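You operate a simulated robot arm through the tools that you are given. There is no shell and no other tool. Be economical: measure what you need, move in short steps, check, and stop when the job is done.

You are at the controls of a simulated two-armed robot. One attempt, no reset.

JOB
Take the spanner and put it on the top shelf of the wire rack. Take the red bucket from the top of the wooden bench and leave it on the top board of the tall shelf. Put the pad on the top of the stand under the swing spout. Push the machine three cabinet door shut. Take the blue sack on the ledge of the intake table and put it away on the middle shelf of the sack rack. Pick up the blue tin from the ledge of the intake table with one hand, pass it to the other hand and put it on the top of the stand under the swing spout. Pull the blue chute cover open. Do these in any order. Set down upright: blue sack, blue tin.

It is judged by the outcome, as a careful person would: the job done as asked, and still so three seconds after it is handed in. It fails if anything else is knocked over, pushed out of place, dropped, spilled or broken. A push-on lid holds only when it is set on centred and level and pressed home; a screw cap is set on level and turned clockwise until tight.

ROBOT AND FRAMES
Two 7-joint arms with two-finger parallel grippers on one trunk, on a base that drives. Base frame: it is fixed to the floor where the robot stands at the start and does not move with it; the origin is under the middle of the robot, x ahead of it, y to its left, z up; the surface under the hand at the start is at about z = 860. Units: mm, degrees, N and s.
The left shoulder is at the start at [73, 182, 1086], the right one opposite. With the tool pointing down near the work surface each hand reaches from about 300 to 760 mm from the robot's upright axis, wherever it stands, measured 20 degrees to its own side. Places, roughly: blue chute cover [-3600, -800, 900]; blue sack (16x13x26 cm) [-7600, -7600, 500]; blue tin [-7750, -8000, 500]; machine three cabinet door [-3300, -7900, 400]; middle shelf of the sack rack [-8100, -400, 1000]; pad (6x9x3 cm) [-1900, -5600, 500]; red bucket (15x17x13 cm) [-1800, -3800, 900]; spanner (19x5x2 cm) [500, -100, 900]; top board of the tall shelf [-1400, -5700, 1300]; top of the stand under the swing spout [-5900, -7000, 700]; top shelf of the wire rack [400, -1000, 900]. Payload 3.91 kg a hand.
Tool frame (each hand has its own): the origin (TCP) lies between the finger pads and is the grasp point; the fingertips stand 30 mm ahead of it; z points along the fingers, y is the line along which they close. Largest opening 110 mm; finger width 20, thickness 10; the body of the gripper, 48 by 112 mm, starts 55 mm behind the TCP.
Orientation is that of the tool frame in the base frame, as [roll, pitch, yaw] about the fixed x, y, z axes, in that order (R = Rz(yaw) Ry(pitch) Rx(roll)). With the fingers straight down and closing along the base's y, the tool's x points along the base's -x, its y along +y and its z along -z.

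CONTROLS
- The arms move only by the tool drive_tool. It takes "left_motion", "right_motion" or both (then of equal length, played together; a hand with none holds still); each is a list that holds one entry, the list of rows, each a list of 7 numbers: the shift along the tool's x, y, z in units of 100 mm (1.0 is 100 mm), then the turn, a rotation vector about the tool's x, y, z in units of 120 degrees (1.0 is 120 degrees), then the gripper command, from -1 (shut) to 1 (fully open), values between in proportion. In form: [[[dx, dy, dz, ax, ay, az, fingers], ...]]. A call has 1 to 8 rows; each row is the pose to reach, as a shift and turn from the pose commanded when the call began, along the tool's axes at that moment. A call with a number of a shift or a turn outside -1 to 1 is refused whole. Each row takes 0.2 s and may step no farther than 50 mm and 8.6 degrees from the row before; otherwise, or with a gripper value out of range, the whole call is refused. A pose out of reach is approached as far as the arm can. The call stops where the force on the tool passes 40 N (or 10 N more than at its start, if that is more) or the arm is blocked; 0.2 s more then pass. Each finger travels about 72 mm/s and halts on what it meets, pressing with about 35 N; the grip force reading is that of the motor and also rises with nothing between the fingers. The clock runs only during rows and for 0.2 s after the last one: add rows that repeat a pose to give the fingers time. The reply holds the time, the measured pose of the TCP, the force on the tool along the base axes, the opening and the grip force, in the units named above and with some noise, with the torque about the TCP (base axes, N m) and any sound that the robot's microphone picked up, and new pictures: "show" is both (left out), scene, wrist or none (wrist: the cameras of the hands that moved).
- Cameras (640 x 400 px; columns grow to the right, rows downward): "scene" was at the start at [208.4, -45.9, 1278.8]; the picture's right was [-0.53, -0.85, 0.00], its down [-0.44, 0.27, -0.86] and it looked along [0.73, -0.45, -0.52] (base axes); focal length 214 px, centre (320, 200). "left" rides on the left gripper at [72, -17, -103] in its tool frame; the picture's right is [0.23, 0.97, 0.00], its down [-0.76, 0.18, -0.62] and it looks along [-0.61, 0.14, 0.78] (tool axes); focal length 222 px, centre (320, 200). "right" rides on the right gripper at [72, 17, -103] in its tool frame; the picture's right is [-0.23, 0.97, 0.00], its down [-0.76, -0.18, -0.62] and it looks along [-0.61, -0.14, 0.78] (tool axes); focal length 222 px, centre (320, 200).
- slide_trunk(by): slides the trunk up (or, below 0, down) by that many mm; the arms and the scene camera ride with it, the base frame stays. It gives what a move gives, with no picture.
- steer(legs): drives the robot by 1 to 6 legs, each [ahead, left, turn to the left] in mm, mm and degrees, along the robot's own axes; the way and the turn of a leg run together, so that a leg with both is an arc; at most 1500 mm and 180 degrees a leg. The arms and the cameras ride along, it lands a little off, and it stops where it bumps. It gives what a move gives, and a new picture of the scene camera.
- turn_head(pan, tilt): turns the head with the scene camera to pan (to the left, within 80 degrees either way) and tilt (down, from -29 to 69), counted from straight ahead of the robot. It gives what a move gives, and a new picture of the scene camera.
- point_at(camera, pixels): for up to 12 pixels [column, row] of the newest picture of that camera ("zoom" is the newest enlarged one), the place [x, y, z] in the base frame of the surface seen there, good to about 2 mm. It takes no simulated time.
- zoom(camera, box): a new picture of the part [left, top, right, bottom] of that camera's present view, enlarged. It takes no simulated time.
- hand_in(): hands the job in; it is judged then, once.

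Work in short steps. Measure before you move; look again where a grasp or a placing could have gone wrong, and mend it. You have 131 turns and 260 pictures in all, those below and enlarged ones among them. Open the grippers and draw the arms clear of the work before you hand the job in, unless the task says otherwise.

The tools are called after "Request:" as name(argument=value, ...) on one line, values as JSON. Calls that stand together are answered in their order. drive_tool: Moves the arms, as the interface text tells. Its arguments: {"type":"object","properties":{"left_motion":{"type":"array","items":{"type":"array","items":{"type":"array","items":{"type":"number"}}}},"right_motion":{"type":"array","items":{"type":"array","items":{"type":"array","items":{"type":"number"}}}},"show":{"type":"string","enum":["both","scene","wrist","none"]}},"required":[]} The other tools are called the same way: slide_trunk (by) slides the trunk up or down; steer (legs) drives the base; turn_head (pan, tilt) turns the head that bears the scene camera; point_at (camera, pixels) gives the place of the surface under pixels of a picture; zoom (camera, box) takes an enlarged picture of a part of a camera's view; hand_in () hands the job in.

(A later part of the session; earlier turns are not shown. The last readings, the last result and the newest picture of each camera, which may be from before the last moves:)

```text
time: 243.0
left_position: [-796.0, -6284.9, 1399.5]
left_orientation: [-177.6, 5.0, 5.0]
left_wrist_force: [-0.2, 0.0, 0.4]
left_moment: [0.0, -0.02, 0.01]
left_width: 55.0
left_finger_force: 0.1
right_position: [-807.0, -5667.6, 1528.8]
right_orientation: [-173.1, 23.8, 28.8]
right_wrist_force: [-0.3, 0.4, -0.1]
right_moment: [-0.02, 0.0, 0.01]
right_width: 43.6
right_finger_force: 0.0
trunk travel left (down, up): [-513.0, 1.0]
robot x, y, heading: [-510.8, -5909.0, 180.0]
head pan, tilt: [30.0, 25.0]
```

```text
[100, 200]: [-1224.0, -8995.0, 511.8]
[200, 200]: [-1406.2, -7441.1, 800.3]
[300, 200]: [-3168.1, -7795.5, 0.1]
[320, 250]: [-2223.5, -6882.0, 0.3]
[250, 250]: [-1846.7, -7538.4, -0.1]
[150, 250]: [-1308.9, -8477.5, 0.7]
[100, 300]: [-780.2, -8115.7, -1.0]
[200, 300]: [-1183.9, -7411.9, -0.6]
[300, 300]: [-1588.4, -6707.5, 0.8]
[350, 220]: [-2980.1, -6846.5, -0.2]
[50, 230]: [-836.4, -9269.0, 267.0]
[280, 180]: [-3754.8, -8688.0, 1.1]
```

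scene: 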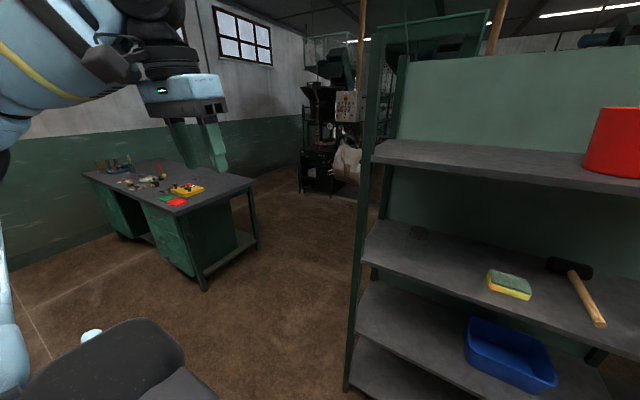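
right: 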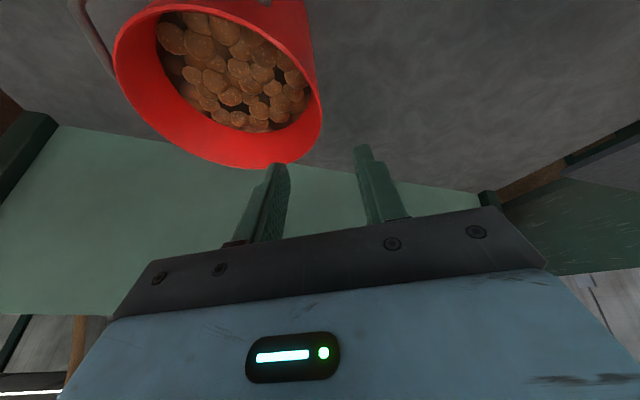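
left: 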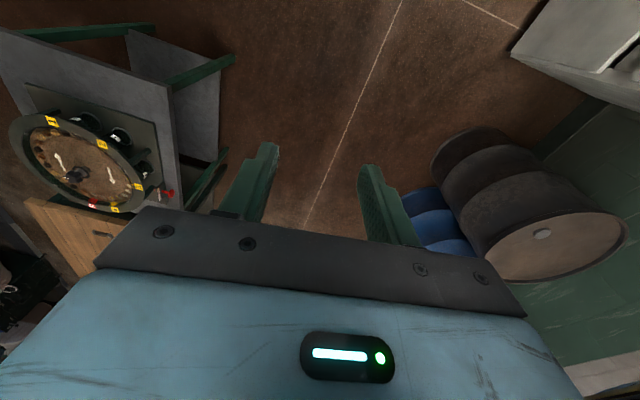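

The south passage is open. I drive around to the west side of the low stand and turn to face east.

Request:
steer(legs=[[0, 880, 0], [1500, 0, 0], [500, 0, 0], [0, -1150, 0], [0, 0, 180]])

Request:
turn_head(pan=0, tilt=40)

```text
time: 278.4
left_position: [-2220.8, -5212.0, 1400.6]
left_orientation: [-177.6, 5.0, -174.4]
left_wrist_force: [0.1, 0.7, 0.6]
left_moment: [0.0, 0.05, -0.02]
left_width: 55.0
left_finger_force: 0.1
right_position: [-2205.5, -5828.9, 1528.6]
right_orientation: [-173.1, 23.8, -150.5]
right_wrist_force: [-0.7, -0.6, 0.6]
right_moment: [0.03, 0.02, 0.0]
right_width: 44.1
right_finger_force: 0.0
trunk travel left (down, up): [-513.0, 1.0]
robot x, y, heading: [-2506.5, -5587.9, 0.6]
head pan, tilt: [30.0, 25.0]
```

scene: 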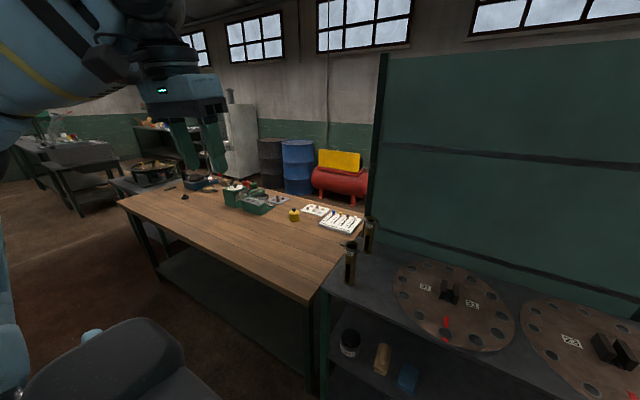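

```text
time: 279.3
left_position: [-2222.5, -5211.7, 1400.0]
left_orientation: [-177.5, 4.9, -174.4]
left_wrist_force: [-0.5, 0.9, -0.3]
left_moment: [-0.02, -0.02, 0.0]
left_width: 54.9
left_finger_force: 0.0
right_position: [-2206.5, -5829.2, 1527.8]
right_orientation: [-173.2, 23.7, -150.6]
right_wrist_force: [0.3, -0.2, 0.2]
right_moment: [-0.02, 0.0, 0.0]
right_width: 44.1
right_finger_force: 0.0
trunk travel left (down, up): [-513.0, 1.0]
robot x, y, heading: [-2508.1, -5586.6, 0.6]
head pan, tilt: [0.0, 40.0]
```

scene: 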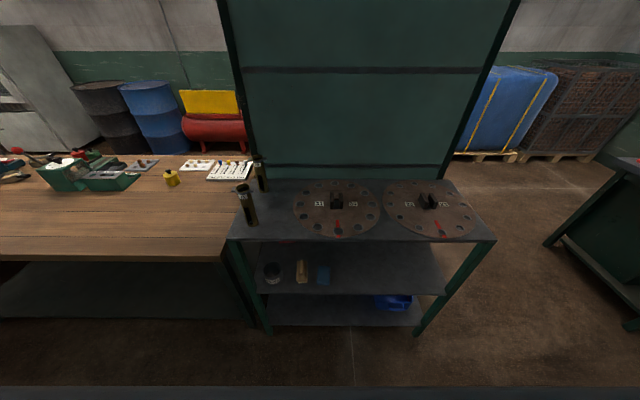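

The middle shelf holds a jar, a tan piece and a blue piece at (322,273). I lower the trunk and zoom in to identify the pad.

Request:
slide_trunk(by=-350)

Request:
turn_head(pan=0, tilt=35)

Request:
zoom(camera="scene", box=[220, 200, 460, 350])

```text
time: 282.7
left_position: [-2083.0, -5210.1, 859.3]
left_orientation: [179.1, -28.8, -173.6]
left_wrist_force: [-0.3, 1.2, 0.4]
left_moment: [-0.03, -0.01, 0.01]
left_width: 55.0
left_finger_force: 0.1
right_position: [-2205.6, -5829.1, 1179.7]
right_orientation: [-173.1, 23.8, -150.6]
right_wrist_force: [-0.1, 0.6, 0.1]
right_moment: [0.03, 0.01, 0.0]
right_width: 43.8
right_finger_force: 0.1
trunk travel left (down, up): [-163.0, 351.0]
robot x, y, heading: [-2505.0, -5589.1, 0.6]
head pan, tilt: [0.0, 40.0]
```

```text
time: 283.4
left_position: [-2083.1, -5210.8, 859.1]
left_orientation: [179.1, -28.9, -173.7]
left_wrist_force: [-0.2, 0.3, -0.8]
left_moment: [-0.01, 0.0, -0.06]
left_width: 54.9
left_finger_force: 0.0
right_position: [-2204.8, -5829.4, 1178.8]
right_orientation: [-173.0, 23.8, -150.5]
right_wrist_force: [-0.5, -0.4, -0.8]
right_moment: [-0.01, 0.0, -0.02]
right_width: 43.9
right_finger_force: 0.0
trunk travel left (down, up): [-163.0, 351.0]
robot x, y, heading: [-2508.6, -5589.4, 0.6]
head pan, tilt: [0.0, 35.0]
```

scene: 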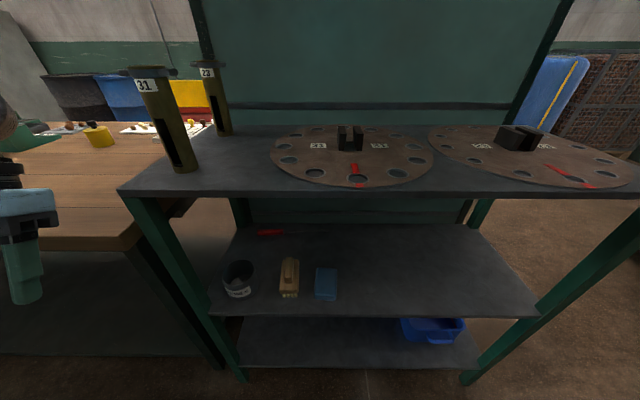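

```text
2.67 times, centred on (340, 275) of scene
```

zoom: 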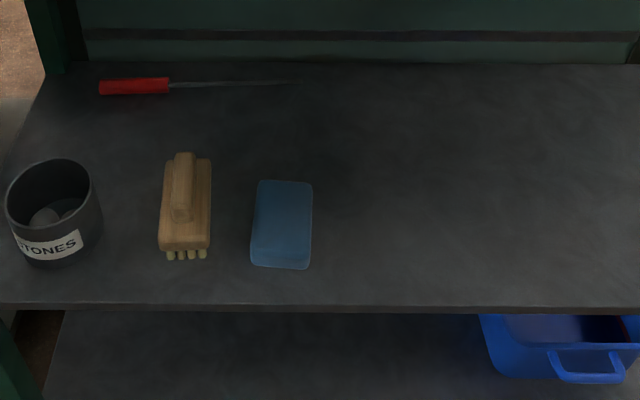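

The blue block is the pad. I measure it and the shelf geometry.

Request:
point_at(camera="zoom", pixels=[[258, 183], [311, 186], [309, 266], [253, 264], [282, 225], [209, 240], [300, 303], [100, 303], [400, 200], [90, 230], [500, 303]])

Request:
point_at(camera="scene", pixels=[[300, 193], [120, 190], [300, 185], [250, 215], [480, 215], [140, 235], [620, 220], [160, 150], [330, 180]])

```text
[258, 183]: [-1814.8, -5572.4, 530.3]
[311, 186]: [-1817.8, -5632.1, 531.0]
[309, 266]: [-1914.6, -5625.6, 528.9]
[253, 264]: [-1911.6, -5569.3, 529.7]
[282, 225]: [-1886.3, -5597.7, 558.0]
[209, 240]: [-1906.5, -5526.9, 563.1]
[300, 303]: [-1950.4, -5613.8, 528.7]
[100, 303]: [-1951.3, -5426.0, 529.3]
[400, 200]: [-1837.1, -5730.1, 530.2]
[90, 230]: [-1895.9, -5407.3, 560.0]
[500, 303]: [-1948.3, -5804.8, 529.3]
```

```text
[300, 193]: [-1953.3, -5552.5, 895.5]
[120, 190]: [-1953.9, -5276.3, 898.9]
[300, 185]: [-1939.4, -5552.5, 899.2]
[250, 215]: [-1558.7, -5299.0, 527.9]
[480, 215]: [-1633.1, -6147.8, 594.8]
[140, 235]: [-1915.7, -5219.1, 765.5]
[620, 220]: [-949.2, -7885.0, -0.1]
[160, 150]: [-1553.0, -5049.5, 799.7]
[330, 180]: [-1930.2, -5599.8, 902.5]
```

Pad centre ≈(-1867,-5600), top z 558, shelf z 530 with 335 mm headroom. I tilt the right tool to point forward and 30° down, and straighten and raise the left hand.

Request:
drive_tool(right_motion=[[[0.07, 0.02, 0.15, 0.018, -0.047, 0.034, 0], [0.13, 0.04, 0.3, 0.037, -0.094, 0.067, 0.2], [0.2, 0.06, 0.46, 0.055, -0.141, 0.101, 0.45], [0.27, 0.07, 0.61, 0.073, -0.188, 0.135, 0.45], [0.33, 0.09, 0.76, 0.092, -0.235, 0.168, 0.45], [0.4, 0.11, 0.91, 0.11, -0.282, 0.202, 0.45], [0.4, 0.11, 0.91, 0.11, -0.282, 0.202, 0.45]]], left_motion=[[[0.08, 0, -0.15, 0, -0.04, 0, 0], [0.16, 0, -0.3, 0, -0.08, 0, 0], [0.24, 0, -0.45, 0, -0.12, 0, 0], [0.32, 0, -0.6, 0, -0.16, 0, 0], [0.4, 0, -0.75, 0, -0.2, 0, 0], [0.485, 0, -0.875, 0, -0.24, 0, 0], [0.485, 0, -0.875, 0, -0.24, 0, 0]]], show="scene")

```text
time: 285.0
left_position: [-2077.7, -5221.2, 942.6]
left_orientation: [179.3, 0.0, -174.1]
left_wrist_force: [-0.4, 0.4, -0.2]
left_moment: [0.0, 0.02, 0.02]
left_width: 54.8
left_finger_force: 0.0
left hand out of reach, approached as far as the arm can: row 1, 2, 3, 4, 5, 6, 7
right_position: [-2204.9, -5830.5, 1078.9]
right_orientation: [179.8, 60.0, 179.9]
right_wrist_force: [-0.6, -0.1, -0.8]
right_moment: [0.02, -0.01, -0.01]
right_width: 79.7
right_finger_force: 0.1
trunk travel left (down, up): [-163.0, 351.0]
robot x, y, heading: [-2509.9, -5591.6, 0.5]
head pan, tilt: [0.0, 35.0]
```

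scene: 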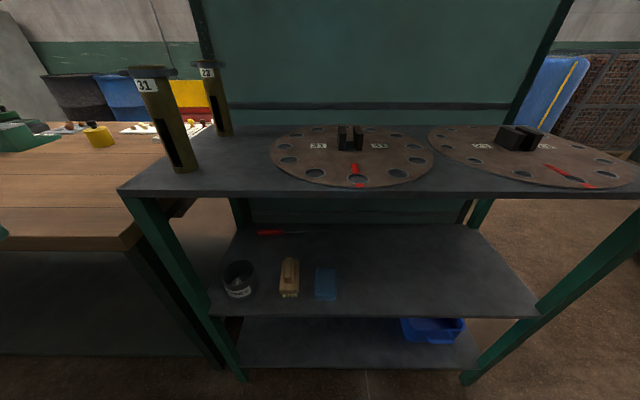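

Right tool is at the wanted tilt. I sidestep 230 mm left to line up with the pad and lower the trunk 150.

Request:
steer(legs=[[0, 230, -0.5]])

Request:
slide_trunk(by=-150)

Request:
drive_tool(right_motion=[[[0.4, 0, 0.2, 0, 0, 0, 0.45], [0.8, 0, 0.45, 0, 0, 0, 0.45], [1, 0, 0.6, 0, 0, 0, 0.45], [1, 0, 0.6, 0, 0, 0, 0.45]]], show="scene")

```text
time: 287.7
left_position: [-2076.6, -4990.7, 943.3]
left_orientation: [179.3, 0.0, -174.5]
left_wrist_force: [0.5, -0.3, 0.0]
left_moment: [-0.03, 0.0, 0.04]
left_width: 54.9
left_finger_force: 0.0
right_position: [-2207.5, -5599.3, 1079.2]
right_orientation: [179.9, 60.0, 179.6]
right_wrist_force: [-0.6, 0.1, 0.3]
right_moment: [0.01, 0.01, -0.04]
right_width: 79.8
right_finger_force: 0.0
trunk travel left (down, up): [-163.0, 351.0]
robot x, y, heading: [-2509.9, -5359.8, 0.3]
head pan, tilt: [0.0, 35.0]
```

scene: 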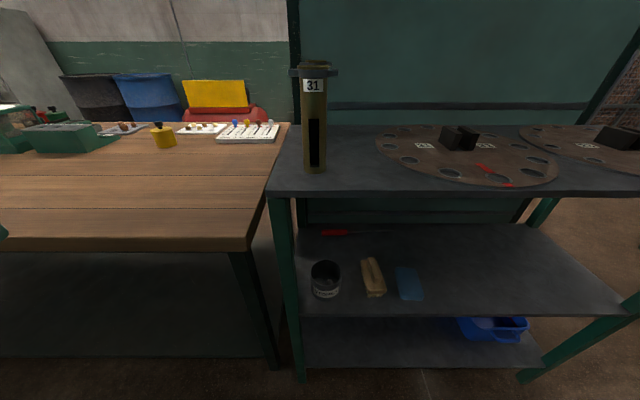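

```text
time: 289.4
left_position: [-2032.7, -4991.3, 756.9]
left_orientation: [178.8, -6.3, -174.4]
left_wrist_force: [-0.2, 0.0, -0.6]
left_moment: [-0.02, 0.01, -0.03]
left_width: 55.1
left_finger_force: 0.0
right_position: [-2208.4, -5600.1, 928.6]
right_orientation: [179.8, 60.0, 179.6]
right_wrist_force: [0.8, -0.1, -1.1]
right_moment: [-0.03, 0.01, -0.02]
right_width: 79.9
right_finger_force: 0.1
trunk travel left (down, up): [-13.0, 501.0]
robot x, y, heading: [-2507.2, -5356.0, -0.1]
head pan, tilt: [0.0, 35.0]
```

```text
time: 290.4
left_position: [-2033.1, -4990.8, 756.7]
left_orientation: [178.8, -6.2, -174.5]
left_wrist_force: [-0.4, 1.3, -0.9]
left_moment: [0.01, 0.0, 0.01]
left_width: 54.9
left_finger_force: 0.0
right_position: [-2209.0, -5598.1, 910.9]
right_orientation: [179.9, 60.0, 179.5]
right_wrist_force: [0.5, 0.0, 0.9]
right_moment: [-0.01, 0.04, -0.03]
right_width: 79.5
right_finger_force: 0.0
right hand out of reach, approached as far as the arm can: row 1, 2, 3, 4
trunk travel left (down, up): [-13.0, 501.0]
robot x, y, heading: [-2505.4, -5352.1, 0.2]
head pan, tilt: [0.0, 35.0]
```

scene: 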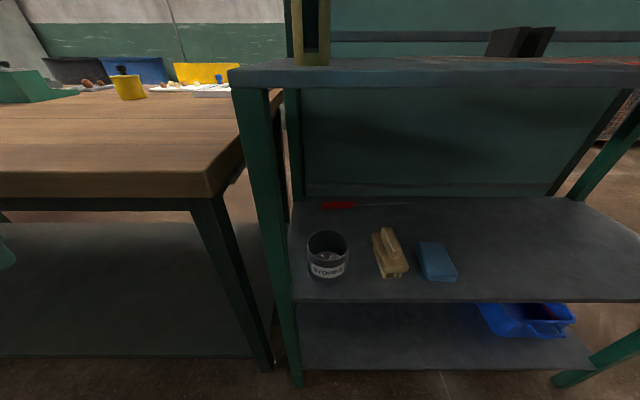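

The wrist is too near the body; I move the hand forward and down in steps in front of the shelf.

Request:
drive_tool(right_motion=[[[0.06, 0, 0.45, 0, 0, 0, 0.45], [0.12, 0, 0.9, 0, 0, 0, 0.45], [0.12, 0, 0.99, 0, 0, 0, 0.45], [0.12, 0, 0.99, 0, 0, 0, 0.45]]], show="none")

Request:
drive_tool(right_motion=[[[0.2, 0, 0.4, 0, 0, 0, 0.45], [0.4, 0, 0.8, 0, 0, 0, 0.45], [0.52, 0, 0.99, 0, 0, 0, 0.45], [0.52, 0, 0.99, 0, 0, 0, 0.45]]], show="both")

```text
time: 291.4
left_position: [-2032.2, -4990.2, 757.2]
left_orientation: [178.8, -6.1, -174.4]
left_wrist_force: [0.4, -0.5, -0.8]
left_moment: [0.01, 0.01, -0.06]
left_width: 54.7
left_finger_force: 0.0
right_position: [-2120.4, -5598.0, 901.6]
right_orientation: [179.7, 59.8, 179.6]
right_wrist_force: [0.4, -0.5, -0.8]
right_moment: [-0.05, 0.0, 0.01]
right_width: 79.7
right_finger_force: 0.1
right hand out of reach, approached as far as the arm can: row 1, 2, 3, 4
trunk travel left (down, up): [-13.0, 501.0]
robot x, y, heading: [-2509.5, -5353.5, 0.2]
head pan, tilt: [0.0, 35.0]
```

```text
time: 292.4
left_position: [-2032.8, -4989.6, 756.9]
left_orientation: [178.8, -6.1, -174.5]
left_wrist_force: [0.2, -0.5, -0.5]
left_moment: [0.0, 0.0, 0.02]
left_width: 55.0
left_finger_force: 0.0
right_position: [-2027.9, -5587.8, 850.8]
right_orientation: [179.9, 60.0, 179.6]
right_wrist_force: [0.6, -0.7, 0.0]
right_moment: [0.0, 0.01, 0.01]
right_width: 80.1
right_finger_force: 0.0
right hand out of reach, approached as far as the arm can: row 1, 2, 3, 4
trunk travel left (down, up): [-13.0, 501.0]
robot x, y, heading: [-2511.0, -5358.5, 0.3]
head pan, tilt: [0.0, 35.0]
```

scene: 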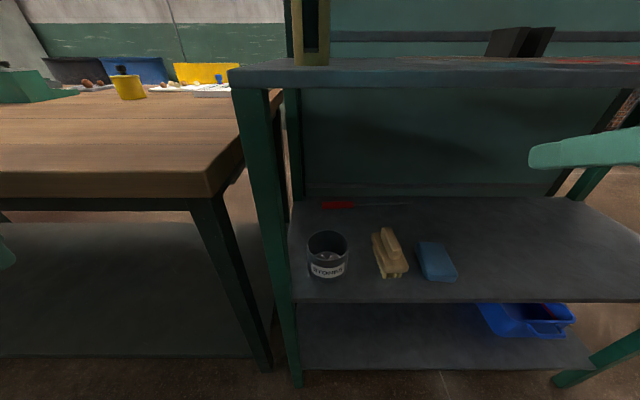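
right: 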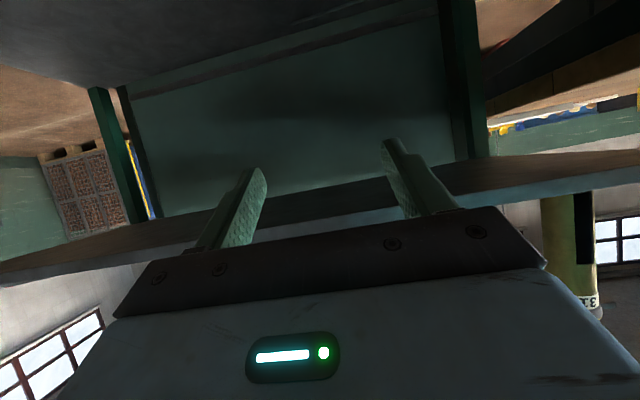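

The arm is at its inner limit (wrist too near the shoulder). I back the base 300 mm, stretch the hand forward and down, and will drive in afterward.

Request:
steer(legs=[[-300, 0, 0]])

Request:
drive_tool(right_motion=[[[0, -0.04, 0.45, 0, 0, 0, 0.45], [0, -0.1, 0.9, 0, 0, 0, 0.45], [0, -0.11, 1, 0, 0, 0, 0.45], [0, -0.11, 1, 0, 0, 0, 0.45]]], show="none")

Request:
drive_tool(right_motion=[[[0, 0, 0.45, 0, 0, 0, 0.45], [0, 0, 0.9, 0, 0, 0, 0.45], [0, 0, 1, 0, 0, 0, 0.45], [0, 0, 1, 0, 0, 0, 0.45]]], show="none")

Request:
drive_tool(right_motion=[[[0.3, 0, 0.3, 0, 0, 0, 0.45], [0.6, 0, 0.6, 0, 0, 0, 0.45], [0.7, 0, 0.85, 0, 0, 0, 0.45], [0.7, 0, 0.85, 0, 0, 0, 0.45]]], show="scene")

```text
time: 294.4
left_position: [-2330.4, -4989.2, 758.0]
left_orientation: [178.8, -6.3, -174.2]
left_wrist_force: [0.8, 0.5, 0.7]
left_moment: [0.01, -0.01, 0.01]
left_width: 55.1
left_finger_force: 0.0
right_position: [-2321.9, -5586.8, 852.2]
right_orientation: [179.9, 59.9, 180.0]
right_wrist_force: [0.3, -0.3, 0.4]
right_moment: [-0.01, 0.02, -0.02]
right_width: 79.6
right_finger_force: 0.1
trunk travel left (down, up): [-13.0, 501.0]
robot x, y, heading: [-2805.0, -5355.3, 0.4]
head pan, tilt: [0.0, 35.0]
```

scene: 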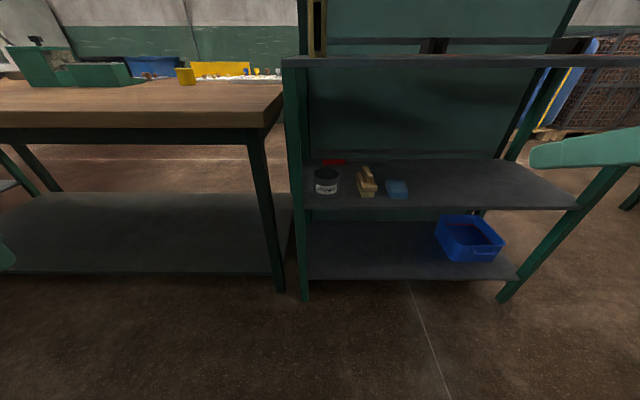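

```text
time: 295.4
left_position: [-2330.0, -4989.3, 756.7]
left_orientation: [178.8, -6.2, -174.2]
left_wrist_force: [-0.7, -0.2, 0.2]
left_moment: [0.01, 0.02, -0.01]
left_width: 54.9
left_finger_force: 0.0
right_position: [-2234.9, -5596.3, 801.9]
right_orientation: [179.8, 60.0, 179.9]
right_wrist_force: [-0.8, -0.8, 0.6]
right_moment: [-0.02, 0.0, 0.04]
right_width: 79.4
right_finger_force: 0.0
trunk travel left (down, up): [-13.0, 501.0]
robot x, y, heading: [-2805.6, -5357.8, 0.4]
head pan, tilt: [0.0, 35.0]
```

```text
time: 296.4
left_position: [-2330.0, -4989.1, 757.9]
left_orientation: [178.9, -6.1, -174.1]
left_wrist_force: [0.6, 0.2, -0.1]
left_moment: [0.02, 0.01, 0.0]
left_width: 54.9
left_finger_force: 0.1
right_position: [-2147.1, -5597.2, 750.2]
right_orientation: [179.9, 59.9, 179.9]
right_wrist_force: [-0.6, -0.8, 0.3]
right_moment: [0.01, -0.01, -0.01]
right_width: 79.9
right_finger_force: 0.1
trunk travel left (down, up): [-13.0, 501.0]
robot x, y, heading: [-2804.0, -5355.1, 0.4]
head pan, tilt: [0.0, 35.0]
```

```text
time: 297.4
left_position: [-2331.6, -4989.3, 757.6]
left_orientation: [178.8, -6.1, -174.2]
left_wrist_force: [0.3, -0.6, 0.0]
left_moment: [0.0, 0.01, 0.01]
left_width: 55.0
left_finger_force: 0.1
right_position: [-2111.1, -5598.0, 646.0]
right_orientation: [179.8, 60.0, 179.9]
right_wrist_force: [-0.4, 0.1, -0.4]
right_moment: [0.0, -0.03, 0.0]
right_width: 79.9
right_finger_force: 0.0
trunk travel left (down, up): [-13.0, 501.0]
robot x, y, heading: [-2804.9, -5360.4, 0.3]
head pan, tilt: [0.0, 35.0]
```

scene: 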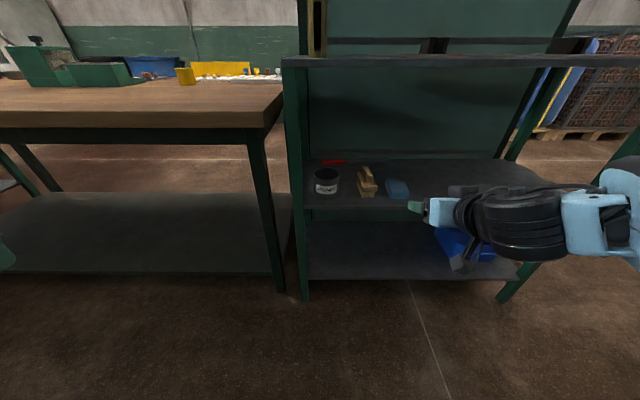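

Now lower to z≈585 just in front of the shelf and look through the wrist camera.

Request:
drive_tool(right_motion=[[[0.2, 0, 0.3, 0, 0, 0, 0.45], [0.35, 0, 0.62, 0, 0, 0, 0.45], [0.35, 0, 0.62, 0, 0, 0, 0.45]]], show="both")

Request:
zoom(camera="scene", box=[340, 140, 500, 260])

```text
time: 298.2
left_position: [-2329.7, -4988.8, 757.0]
left_orientation: [178.9, -6.3, -174.2]
left_wrist_force: [-0.3, 0.6, -0.3]
left_moment: [0.01, 0.0, -0.01]
left_width: 55.0
left_finger_force: 0.0
right_position: [-2073.2, -5597.6, 587.7]
right_orientation: [179.8, 59.9, 179.9]
right_wrist_force: [0.0, 0.5, -0.3]
right_moment: [0.01, 0.01, 0.0]
right_width: 79.6
right_finger_force: 0.1
trunk travel left (down, up): [-13.0, 501.0]
robot x, y, heading: [-2803.3, -5355.9, 0.5]
head pan, tilt: [0.0, 35.0]
```

scene: 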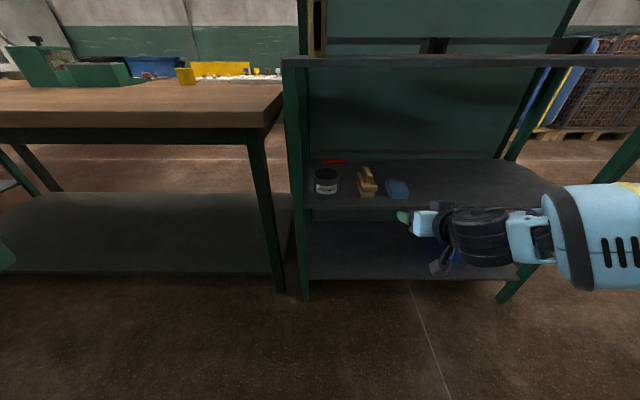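
right: 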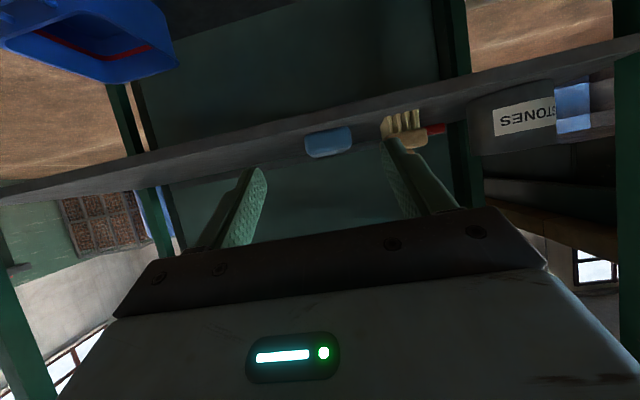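

```text
3.33 times, centred on (420, 200) of scene
```

zoom: 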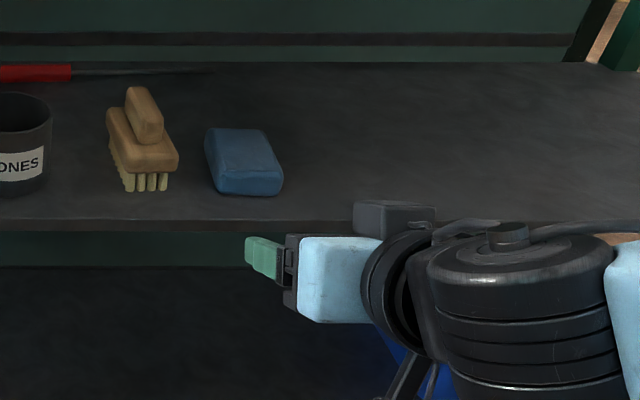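

The pad sits centred between the fingers in the wrist view. I drive 188 mm forward so the fingers straddle it from above.

Request:
steer(legs=[[188, 0, 0]])

Request:
zoom(camera="right", box=[160, 60, 480, 260])

```text
time: 299.8
left_position: [-2142.0, -4986.8, 756.2]
left_orientation: [178.8, -6.2, -174.2]
left_wrist_force: [-0.1, -0.3, -0.4]
left_moment: [0.01, -0.03, 0.0]
left_width: 55.1
left_finger_force: 0.1
right_position: [-1886.0, -5596.8, 587.9]
right_orientation: [180.0, 59.9, 179.9]
right_wrist_force: [-0.8, -0.1, -0.1]
right_moment: [-0.02, -0.03, -0.02]
right_width: 79.6
right_finger_force: 0.2
trunk travel left (down, up): [-13.0, 501.0]
robot x, y, heading: [-2616.4, -5355.5, 0.5]
head pan, tilt: [0.0, 35.0]
```

scene: 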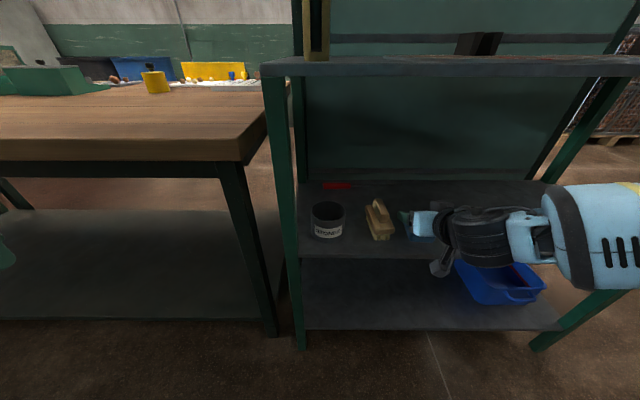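

```text
2.00 times, centred on (320, 160) of right
```

zoom: 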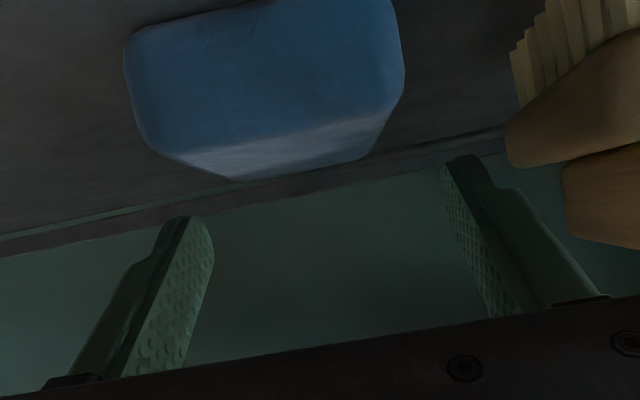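

Lower 32 mm straight, close on the pad.

Request:
drive_tool(right_motion=[[[0.13, -0.04, 0.08, 0, 0, 0, 0.45], [0.27, -0.04, 0.155, 0, 0, 0, 0.45], [0.27, -0.04, 0.155, 0, 0, 0, -0.2], [0.27, -0.04, 0.155, 0, 0, 0, -1], [0.27, -0.04, 0.155, 0, 0, 0, -1]]], show="wrist")

```text
time: 301.0
left_position: [-2142.1, -4987.8, 756.7]
left_orientation: [178.8, -6.2, -174.2]
left_wrist_force: [-0.4, 0.0, 0.5]
left_moment: [0.03, -0.03, -0.02]
left_width: 54.7
left_finger_force: 0.1
right_position: [-1886.2, -5599.7, 556.7]
right_orientation: [179.9, 59.9, 179.9]
right_wrist_force: [-0.6, 0.9, -0.4]
right_moment: [0.0, 0.02, -0.01]
right_width: 58.9
right_finger_force: 35.2
trunk travel left (down, up): [-13.0, 501.0]
robot x, y, heading: [-2618.0, -5351.7, 0.5]
head pan, tilt: [0.0, 35.0]
```

right: 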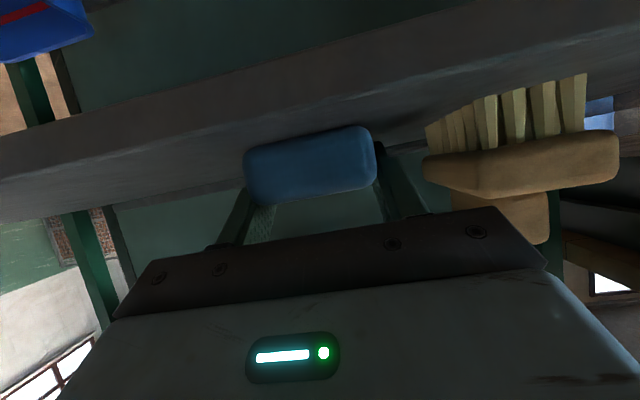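

Gripped at 59 mm. Lift 45 mm, back out, and raise the trunk, then look toward the south-west.

Request:
drive_tool(right_motion=[[[-0.17, 0, -0.1, 0, 0, 0, -1], [-0.38, 0, -0.22, 0, 0, 0, -1], [-0.38, 0, -0.22, 0, 0, 0, -1]]], show="none")

Request:
steer(legs=[[-330, 0, 0]])

Request:
slide_trunk(by=300)

Request:
steer(legs=[[0, 0, -110]])

Request:
turn_head(pan=0, tilt=20)

```text
time: 301.8
left_position: [-2142.0, -4988.4, 758.1]
left_orientation: [178.8, -6.2, -174.2]
left_wrist_force: [-0.9, -0.3, -0.1]
left_moment: [-0.01, 0.01, 0.0]
left_width: 54.9
left_finger_force: 0.1
right_position: [-1887.4, -5601.5, 602.6]
right_orientation: [179.8, 60.0, 179.9]
right_wrist_force: [0.8, -0.7, -0.7]
right_moment: [0.01, 0.0, -0.02]
right_width: 58.9
right_finger_force: 34.6
trunk travel left (down, up): [-13.0, 501.0]
robot x, y, heading: [-2616.5, -5358.1, 0.5]
head pan, tilt: [0.0, 35.0]
```

```text
time: 304.0
left_position: [-2472.3, -4990.7, 757.5]
left_orientation: [178.8, -6.2, -174.3]
left_wrist_force: [0.6, -1.2, 0.5]
left_moment: [0.01, 0.02, -0.01]
left_width: 55.0
left_finger_force: 0.2
right_position: [-2218.1, -5604.7, 601.0]
right_orientation: [179.9, 59.9, 179.8]
right_wrist_force: [-0.6, -0.3, -0.5]
right_moment: [0.0, 0.02, -0.01]
right_width: 59.0
right_finger_force: 35.2
trunk travel left (down, up): [-13.0, 501.0]
robot x, y, heading: [-2949.0, -5357.3, 0.3]
head pan, tilt: [0.0, 35.0]
```

scene: 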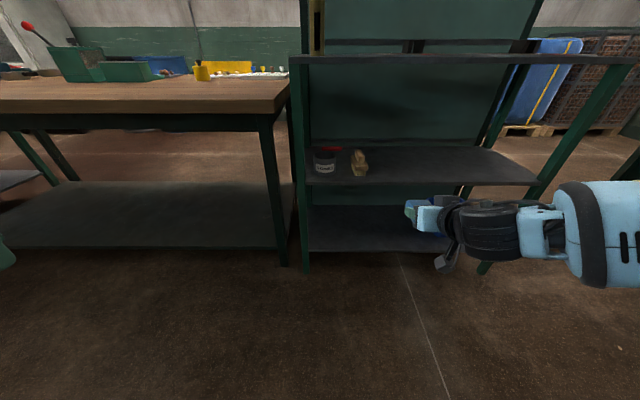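

```text
time: 307.0
left_position: [-2471.4, -4990.7, 1057.0]
left_orientation: [178.7, -6.2, -174.3]
left_wrist_force: [0.3, -0.2, 0.2]
left_moment: [-0.01, -0.05, -0.03]
left_width: 55.0
left_finger_force: 0.0
right_position: [-2217.6, -5603.3, 900.3]
right_orientation: [179.7, 59.8, 179.9]
right_wrist_force: [-0.6, 0.3, -0.2]
right_moment: [-0.02, -0.01, -0.03]
right_width: 59.1
right_finger_force: 34.5
trunk travel left (down, up): [-313.0, 201.0]
robot x, y, heading: [-2947.7, -5356.4, 0.4]
head pan, tilt: [0.0, 35.0]
```

```text
time: 311.9
left_position: [-2751.3, -5925.8, 1056.1]
left_orientation: [178.7, -6.2, 76.9]
left_wrist_force: [0.2, -0.3, -0.3]
left_moment: [0.0, 0.01, 0.02]
left_width: 54.9
left_finger_force: 0.1
right_position: [-3416.2, -5968.6, 901.7]
right_orientation: [179.7, 59.9, 71.1]
right_wrist_force: [0.1, 1.0, 0.4]
right_moment: [0.0, 0.01, 0.01]
right_width: 59.2
right_finger_force: 35.1
trunk travel left (down, up): [-313.0, 201.0]
robot x, y, heading: [-2945.0, -5356.9, -108.6]
head pan, tilt: [0.0, 35.0]
```

scene: 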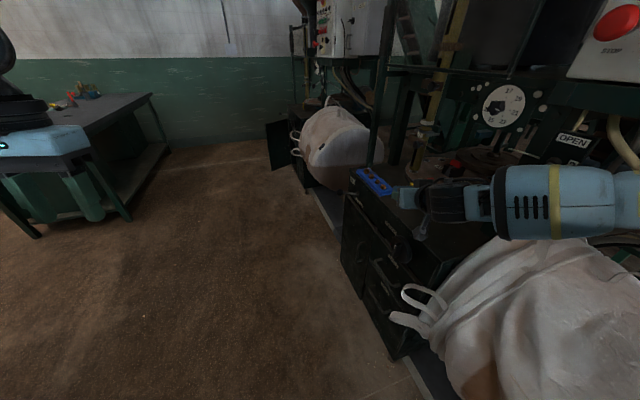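

```text
time: 312.7
left_position: [-2753.2, -5925.4, 1056.4]
left_orientation: [178.8, -6.4, 77.0]
left_wrist_force: [-0.3, -1.1, 0.1]
left_moment: [-0.01, -0.02, 0.0]
left_width: 54.9
left_finger_force: 0.0
right_position: [-3414.6, -5967.9, 901.5]
right_orientation: [179.9, 59.9, 71.1]
right_wrist_force: [0.0, 0.6, -0.4]
right_moment: [-0.01, -0.01, 0.02]
right_width: 59.3
right_finger_force: 35.0
trunk travel left (down, up): [-313.0, 201.0]
robot x, y, heading: [-2947.3, -5358.7, -108.5]
head pan, tilt: [0.0, 20.0]
```

scene: 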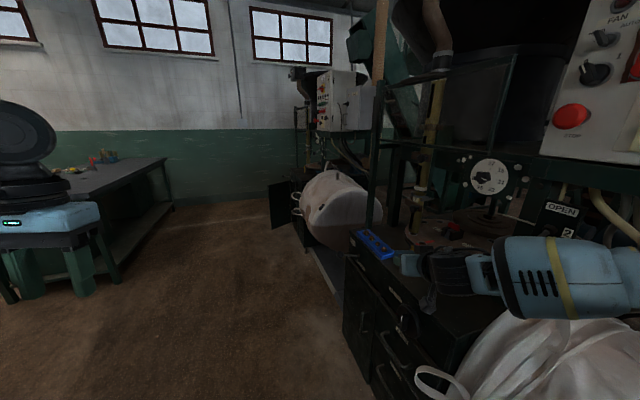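

The right arm is close over machine two's cabinet; I step left 350 mm away from it, then measure the open black door at (283,203).

Request:
steer(legs=[[0, 400, 0], [0, 0, 18]])

Request:
turn_head(pan=-15, tilt=20)

```text
time: 317.7
left_position: [-2212.3, -5960.3, 1056.5]
left_orientation: [178.8, -6.1, 95.1]
left_wrist_force: [1.0, -1.0, -0.4]
left_moment: [-0.02, 0.01, -0.03]
left_width: 55.0
left_finger_force: 0.0
right_position: [-2827.9, -6207.4, 902.3]
right_orientation: [180.0, 59.8, 89.2]
right_wrist_force: [0.3, -0.1, -0.8]
right_moment: [0.0, -0.01, -0.01]
right_width: 59.2
right_finger_force: 35.1
trunk travel left (down, up): [-313.0, 201.0]
robot x, y, heading: [-2571.1, -5483.0, -90.3]
head pan, tilt: [0.0, 20.0]
```

scene: 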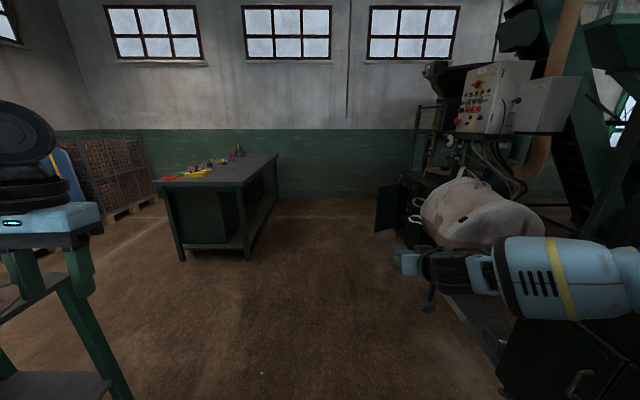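

```text
time: 318.5
left_position: [-2211.4, -5960.0, 1057.0]
left_orientation: [178.8, -6.1, 95.1]
left_wrist_force: [-1.0, 0.6, -0.1]
left_moment: [-0.03, -0.03, 0.0]
left_width: 54.6
left_finger_force: 0.0
right_position: [-2828.1, -6208.5, 902.1]
right_orientation: [179.8, 59.9, 89.2]
right_wrist_force: [-0.1, -0.1, -0.3]
right_moment: [0.0, 0.0, -0.01]
right_width: 58.9
right_finger_force: 35.0
trunk travel left (down, up): [-313.0, 201.0]
robot x, y, heading: [-2572.5, -5482.0, -90.2]
head pan, tilt: [-15.0, 20.0]
```

scene: 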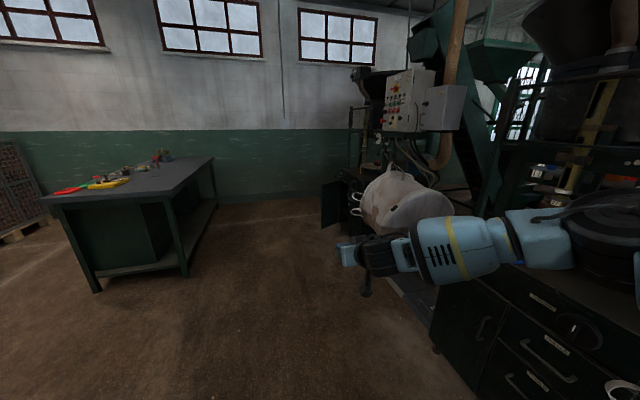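

The door at (331,204) is open toward the aisle. I drive south 1100 mm and measure it.

Request:
steer(legs=[[1250, 0, 0]])

Request:
turn_head(pan=-30, tilt=35)

```text
time: 324.7
left_position: [-2239.8, -7211.5, 1057.4]
left_orientation: [178.8, -6.1, 94.1]
left_wrist_force: [0.2, -0.1, -0.9]
left_moment: [-0.01, -0.01, 0.01]
left_width: 55.1
left_finger_force: 0.0
right_position: [-2859.7, -7447.1, 900.4]
right_orientation: [179.8, 59.9, 88.0]
right_wrist_force: [0.1, 0.9, -1.8]
right_moment: [0.02, -0.03, -0.03]
right_width: 59.0
right_finger_force: 35.0
trunk travel left (down, up): [-313.0, 201.0]
robot x, y, heading: [-2592.4, -6729.6, -91.6]
head pan, tilt: [-15.0, 20.0]
```

scene: 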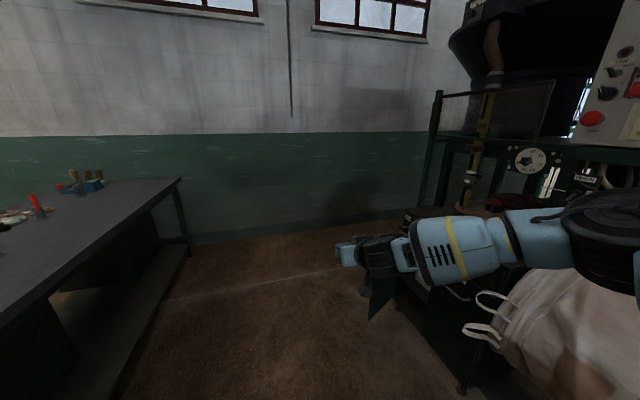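

```text
time: 325.5
left_position: [-2238.7, -7211.9, 1058.3]
left_orientation: [178.8, -6.3, 94.0]
left_wrist_force: [0.2, -0.8, 0.0]
left_moment: [-0.02, 0.04, 0.02]
left_width: 54.9
left_finger_force: 0.0
right_position: [-2860.4, -7448.4, 901.4]
right_orientation: [179.9, 59.9, 88.1]
right_wrist_force: [-0.4, -0.8, -0.8]
right_moment: [0.03, 0.01, -0.02]
right_width: 59.0
right_finger_force: 34.8
trunk travel left (down, up): [-313.0, 201.0]
robot x, y, heading: [-2593.2, -6728.0, -91.5]
head pan, tilt: [-30.0, 35.0]
```

scene: 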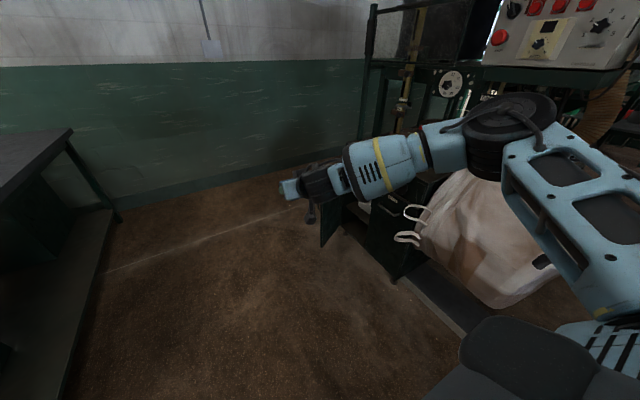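

I measure the visible door pieces and cabinet corner around the hand.

Request:
point_at(camera="scene", pixels=[[330, 225], [323, 243], [340, 228], [347, 220], [385, 240], [392, 280], [370, 215], [360, 200], [395, 205], [420, 275], [350, 230]])

Request:
zoom(camera="scene", box=[270, 140, 450, 290])

```text
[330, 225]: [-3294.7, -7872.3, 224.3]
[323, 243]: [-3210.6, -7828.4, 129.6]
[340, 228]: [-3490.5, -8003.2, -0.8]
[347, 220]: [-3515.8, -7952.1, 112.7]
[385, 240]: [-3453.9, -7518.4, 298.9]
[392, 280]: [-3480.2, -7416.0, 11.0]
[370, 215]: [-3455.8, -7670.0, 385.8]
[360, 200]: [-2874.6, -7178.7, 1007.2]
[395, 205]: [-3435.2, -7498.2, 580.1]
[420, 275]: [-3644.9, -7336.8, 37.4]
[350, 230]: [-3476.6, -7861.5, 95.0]
```

```text
2.67 times, centred on (360, 215) of scene
```

zoom: 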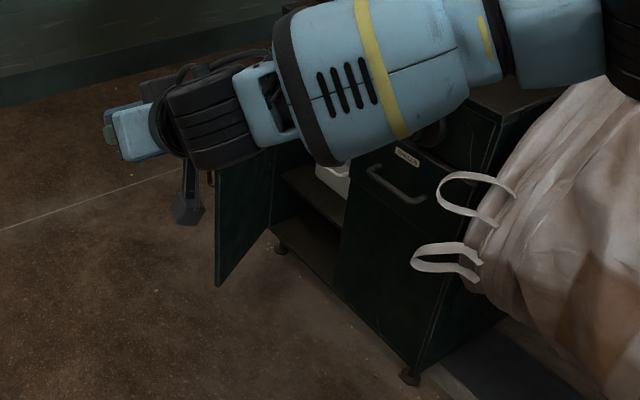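

The cabinet door is hinged at ≈(-3455,-7956), free end ≈(-3203,-7824), standing ~62° open; it must be pushed from its south-east side. I'll approach from the south facing north: raise trunk, drive south, turn left to heading 90, and back up.

Request:
slide_trunk(by=150)

Request:
steer(legs=[[750, 0, 0], [0, 0, 180], [-950, 0, 0]])

Request:
turn_head(pan=35, tilt=35)

```text
time: 327.3
left_position: [-2239.2, -7211.2, 1205.7]
left_orientation: [178.8, -6.3, 94.1]
left_wrist_force: [0.4, 0.1, 0.6]
left_moment: [-0.02, -0.01, -0.01]
left_width: 55.0
left_finger_force: 0.1
right_position: [-2860.6, -7447.5, 1050.6]
right_orientation: [179.8, 59.6, 88.2]
right_wrist_force: [-0.9, -0.4, 0.0]
right_moment: [-0.01, 0.0, -0.01]
right_width: 58.8
right_finger_force: 34.8
trunk travel left (down, up): [-463.0, 51.0]
robot x, y, heading: [-2595.6, -6725.8, -91.5]
head pan, tilt: [-30.0, 35.0]
```

```text
time: 343.4
left_position: [-2980.0, -7963.4, 1206.9]
left_orientation: [178.8, -6.2, -86.9]
left_wrist_force: [0.2, 0.7, 0.1]
left_moment: [-0.04, 0.01, -0.02]
left_width: 55.3
left_finger_force: 0.1
right_position: [-2355.6, -7736.7, 1051.4]
right_orientation: [179.8, 59.9, -92.8]
right_wrist_force: [0.7, 0.4, -0.8]
right_moment: [-0.05, -0.06, 0.01]
right_width: 59.0
right_finger_force: 34.6
trunk travel left (down, up): [-463.0, 51.0]
robot x, y, heading: [-2633.1, -8455.7, 87.5]
head pan, tilt: [-30.0, 35.0]
```

scene: 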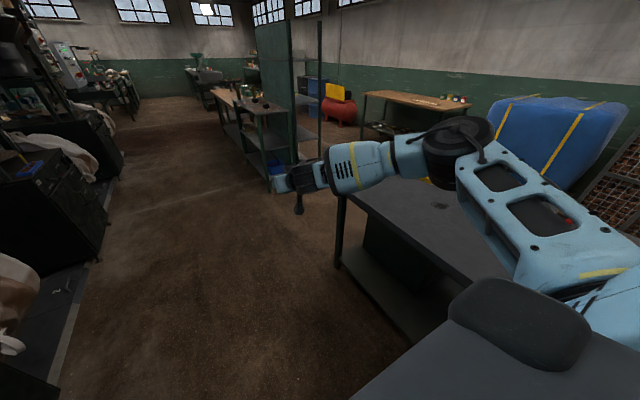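

```text
time: 344.8
left_position: [-2980.3, -7962.9, 1206.6]
left_orientation: [178.8, -6.2, -86.9]
left_wrist_force: [0.1, -0.5, 0.3]
left_moment: [-0.03, 0.0, -0.01]
left_width: 55.0
left_finger_force: 0.1
right_position: [-2354.8, -7735.6, 1051.0]
right_orientation: [179.9, 59.9, -92.9]
right_wrist_force: [-0.5, 0.0, -0.2]
right_moment: [-0.02, -0.02, -0.02]
right_width: 59.0
right_finger_force: 34.9
trunk travel left (down, up): [-463.0, 51.0]
robot x, y, heading: [-2631.7, -8454.0, 87.8]
head pan, tilt: [35.0, 35.0]
```

scene: 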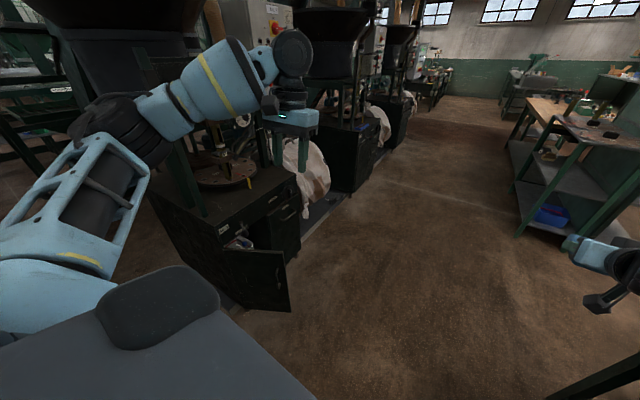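

The door is clear at (255,280). I measure its corners precisely.

Request:
point_at(camera="scene", pixels=[[222, 250], [280, 252], [290, 310], [288, 260], [255, 280], [215, 280], [240, 255], [300, 240], [225, 230], [278, 285], [205, 300]])

Request:
zoom(camera="scene", box=[180, 190, 320, 330])

```text
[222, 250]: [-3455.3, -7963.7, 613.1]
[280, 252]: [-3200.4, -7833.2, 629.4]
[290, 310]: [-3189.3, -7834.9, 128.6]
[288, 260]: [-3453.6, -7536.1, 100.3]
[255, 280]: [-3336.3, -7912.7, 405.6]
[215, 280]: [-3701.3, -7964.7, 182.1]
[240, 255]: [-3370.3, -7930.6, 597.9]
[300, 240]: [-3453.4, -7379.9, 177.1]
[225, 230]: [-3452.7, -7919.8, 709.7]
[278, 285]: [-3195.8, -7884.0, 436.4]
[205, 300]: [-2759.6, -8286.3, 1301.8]
```

```text
2.86 times, centred on (250, 260) of scene
```

zoom: 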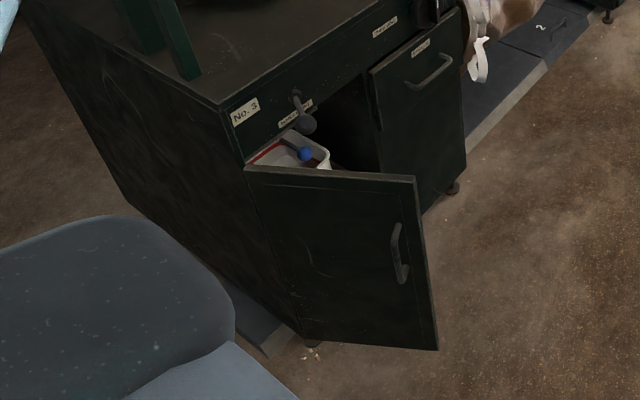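

Door: hinge (-3455,-7964), free end (-3190,-7833), z 128–629. I line the left hand up south-east of it, lower the trunk, open the left gripper and tilt it so the west finger leads.

Request:
steer(legs=[[0, 205, 2]])

Request:
slide_trunk(by=-440)

Request:
drive_tool(left_motion=[[[0, 0, 0, -0.06, 0, 0, 0.5], [0, 0, 0, -0.125, 0, 0, 1], [0, 0, 0, -0.125, 0, 0, 1], [0, 0, 0, -0.125, 0, 0, 1]]], show="both")

```text
time: 347.2
left_position: [-3197.0, -7970.0, 1206.8]
left_orientation: [178.8, -6.1, -85.0]
left_wrist_force: [-0.4, -0.3, 0.2]
left_moment: [0.01, -0.01, -0.01]
left_width: 55.1
left_finger_force: 0.1
right_position: [-2579.9, -7721.6, 1052.2]
right_orientation: [180.0, 59.9, -90.9]
right_wrist_force: [0.0, 0.1, -1.1]
right_moment: [-0.03, 0.0, -0.01]
right_width: 59.0
right_finger_force: 34.8
trunk travel left (down, up): [-463.0, 51.0]
robot x, y, heading: [-2834.2, -8447.3, 89.6]
head pan, tilt: [35.0, 35.0]
```

scene: 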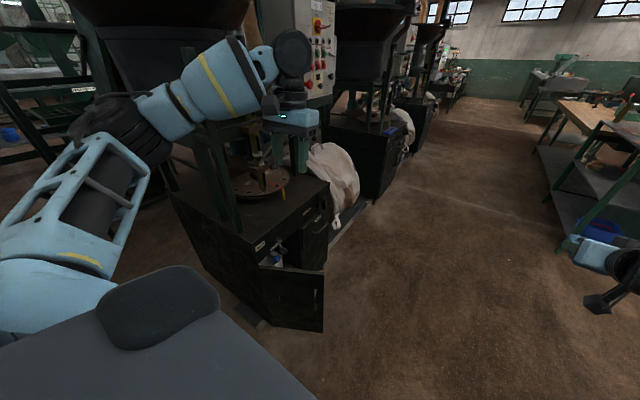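

```text
refused: -440 is not a number from -400 to 400
```

```text
time: 348.2
left_position: [-3197.2, -7968.7, 1207.0]
left_orientation: [163.7, -6.2, -85.0]
left_wrist_force: [0.0, -0.1, -0.5]
left_moment: [0.0, 0.0, 0.01]
left_width: 109.8
left_finger_force: 0.0
right_position: [-2580.8, -7722.4, 1051.3]
right_orientation: [179.8, 59.8, -90.9]
right_wrist_force: [-0.1, 0.0, -0.5]
right_moment: [-0.02, -0.01, 0.03]
right_width: 59.0
right_finger_force: 35.1
trunk travel left (down, up): [-463.0, 51.0]
robot x, y, heading: [-2836.4, -8449.4, 89.8]
head pan, tilt: [35.0, 35.0]
```

scene: 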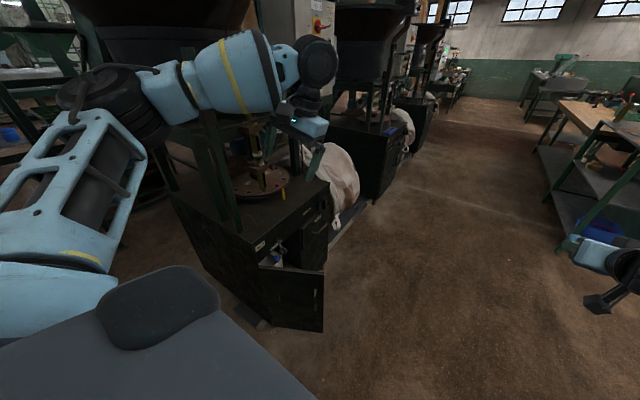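
left: 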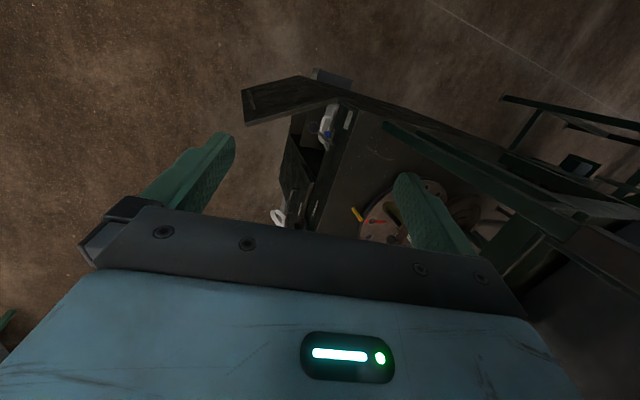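

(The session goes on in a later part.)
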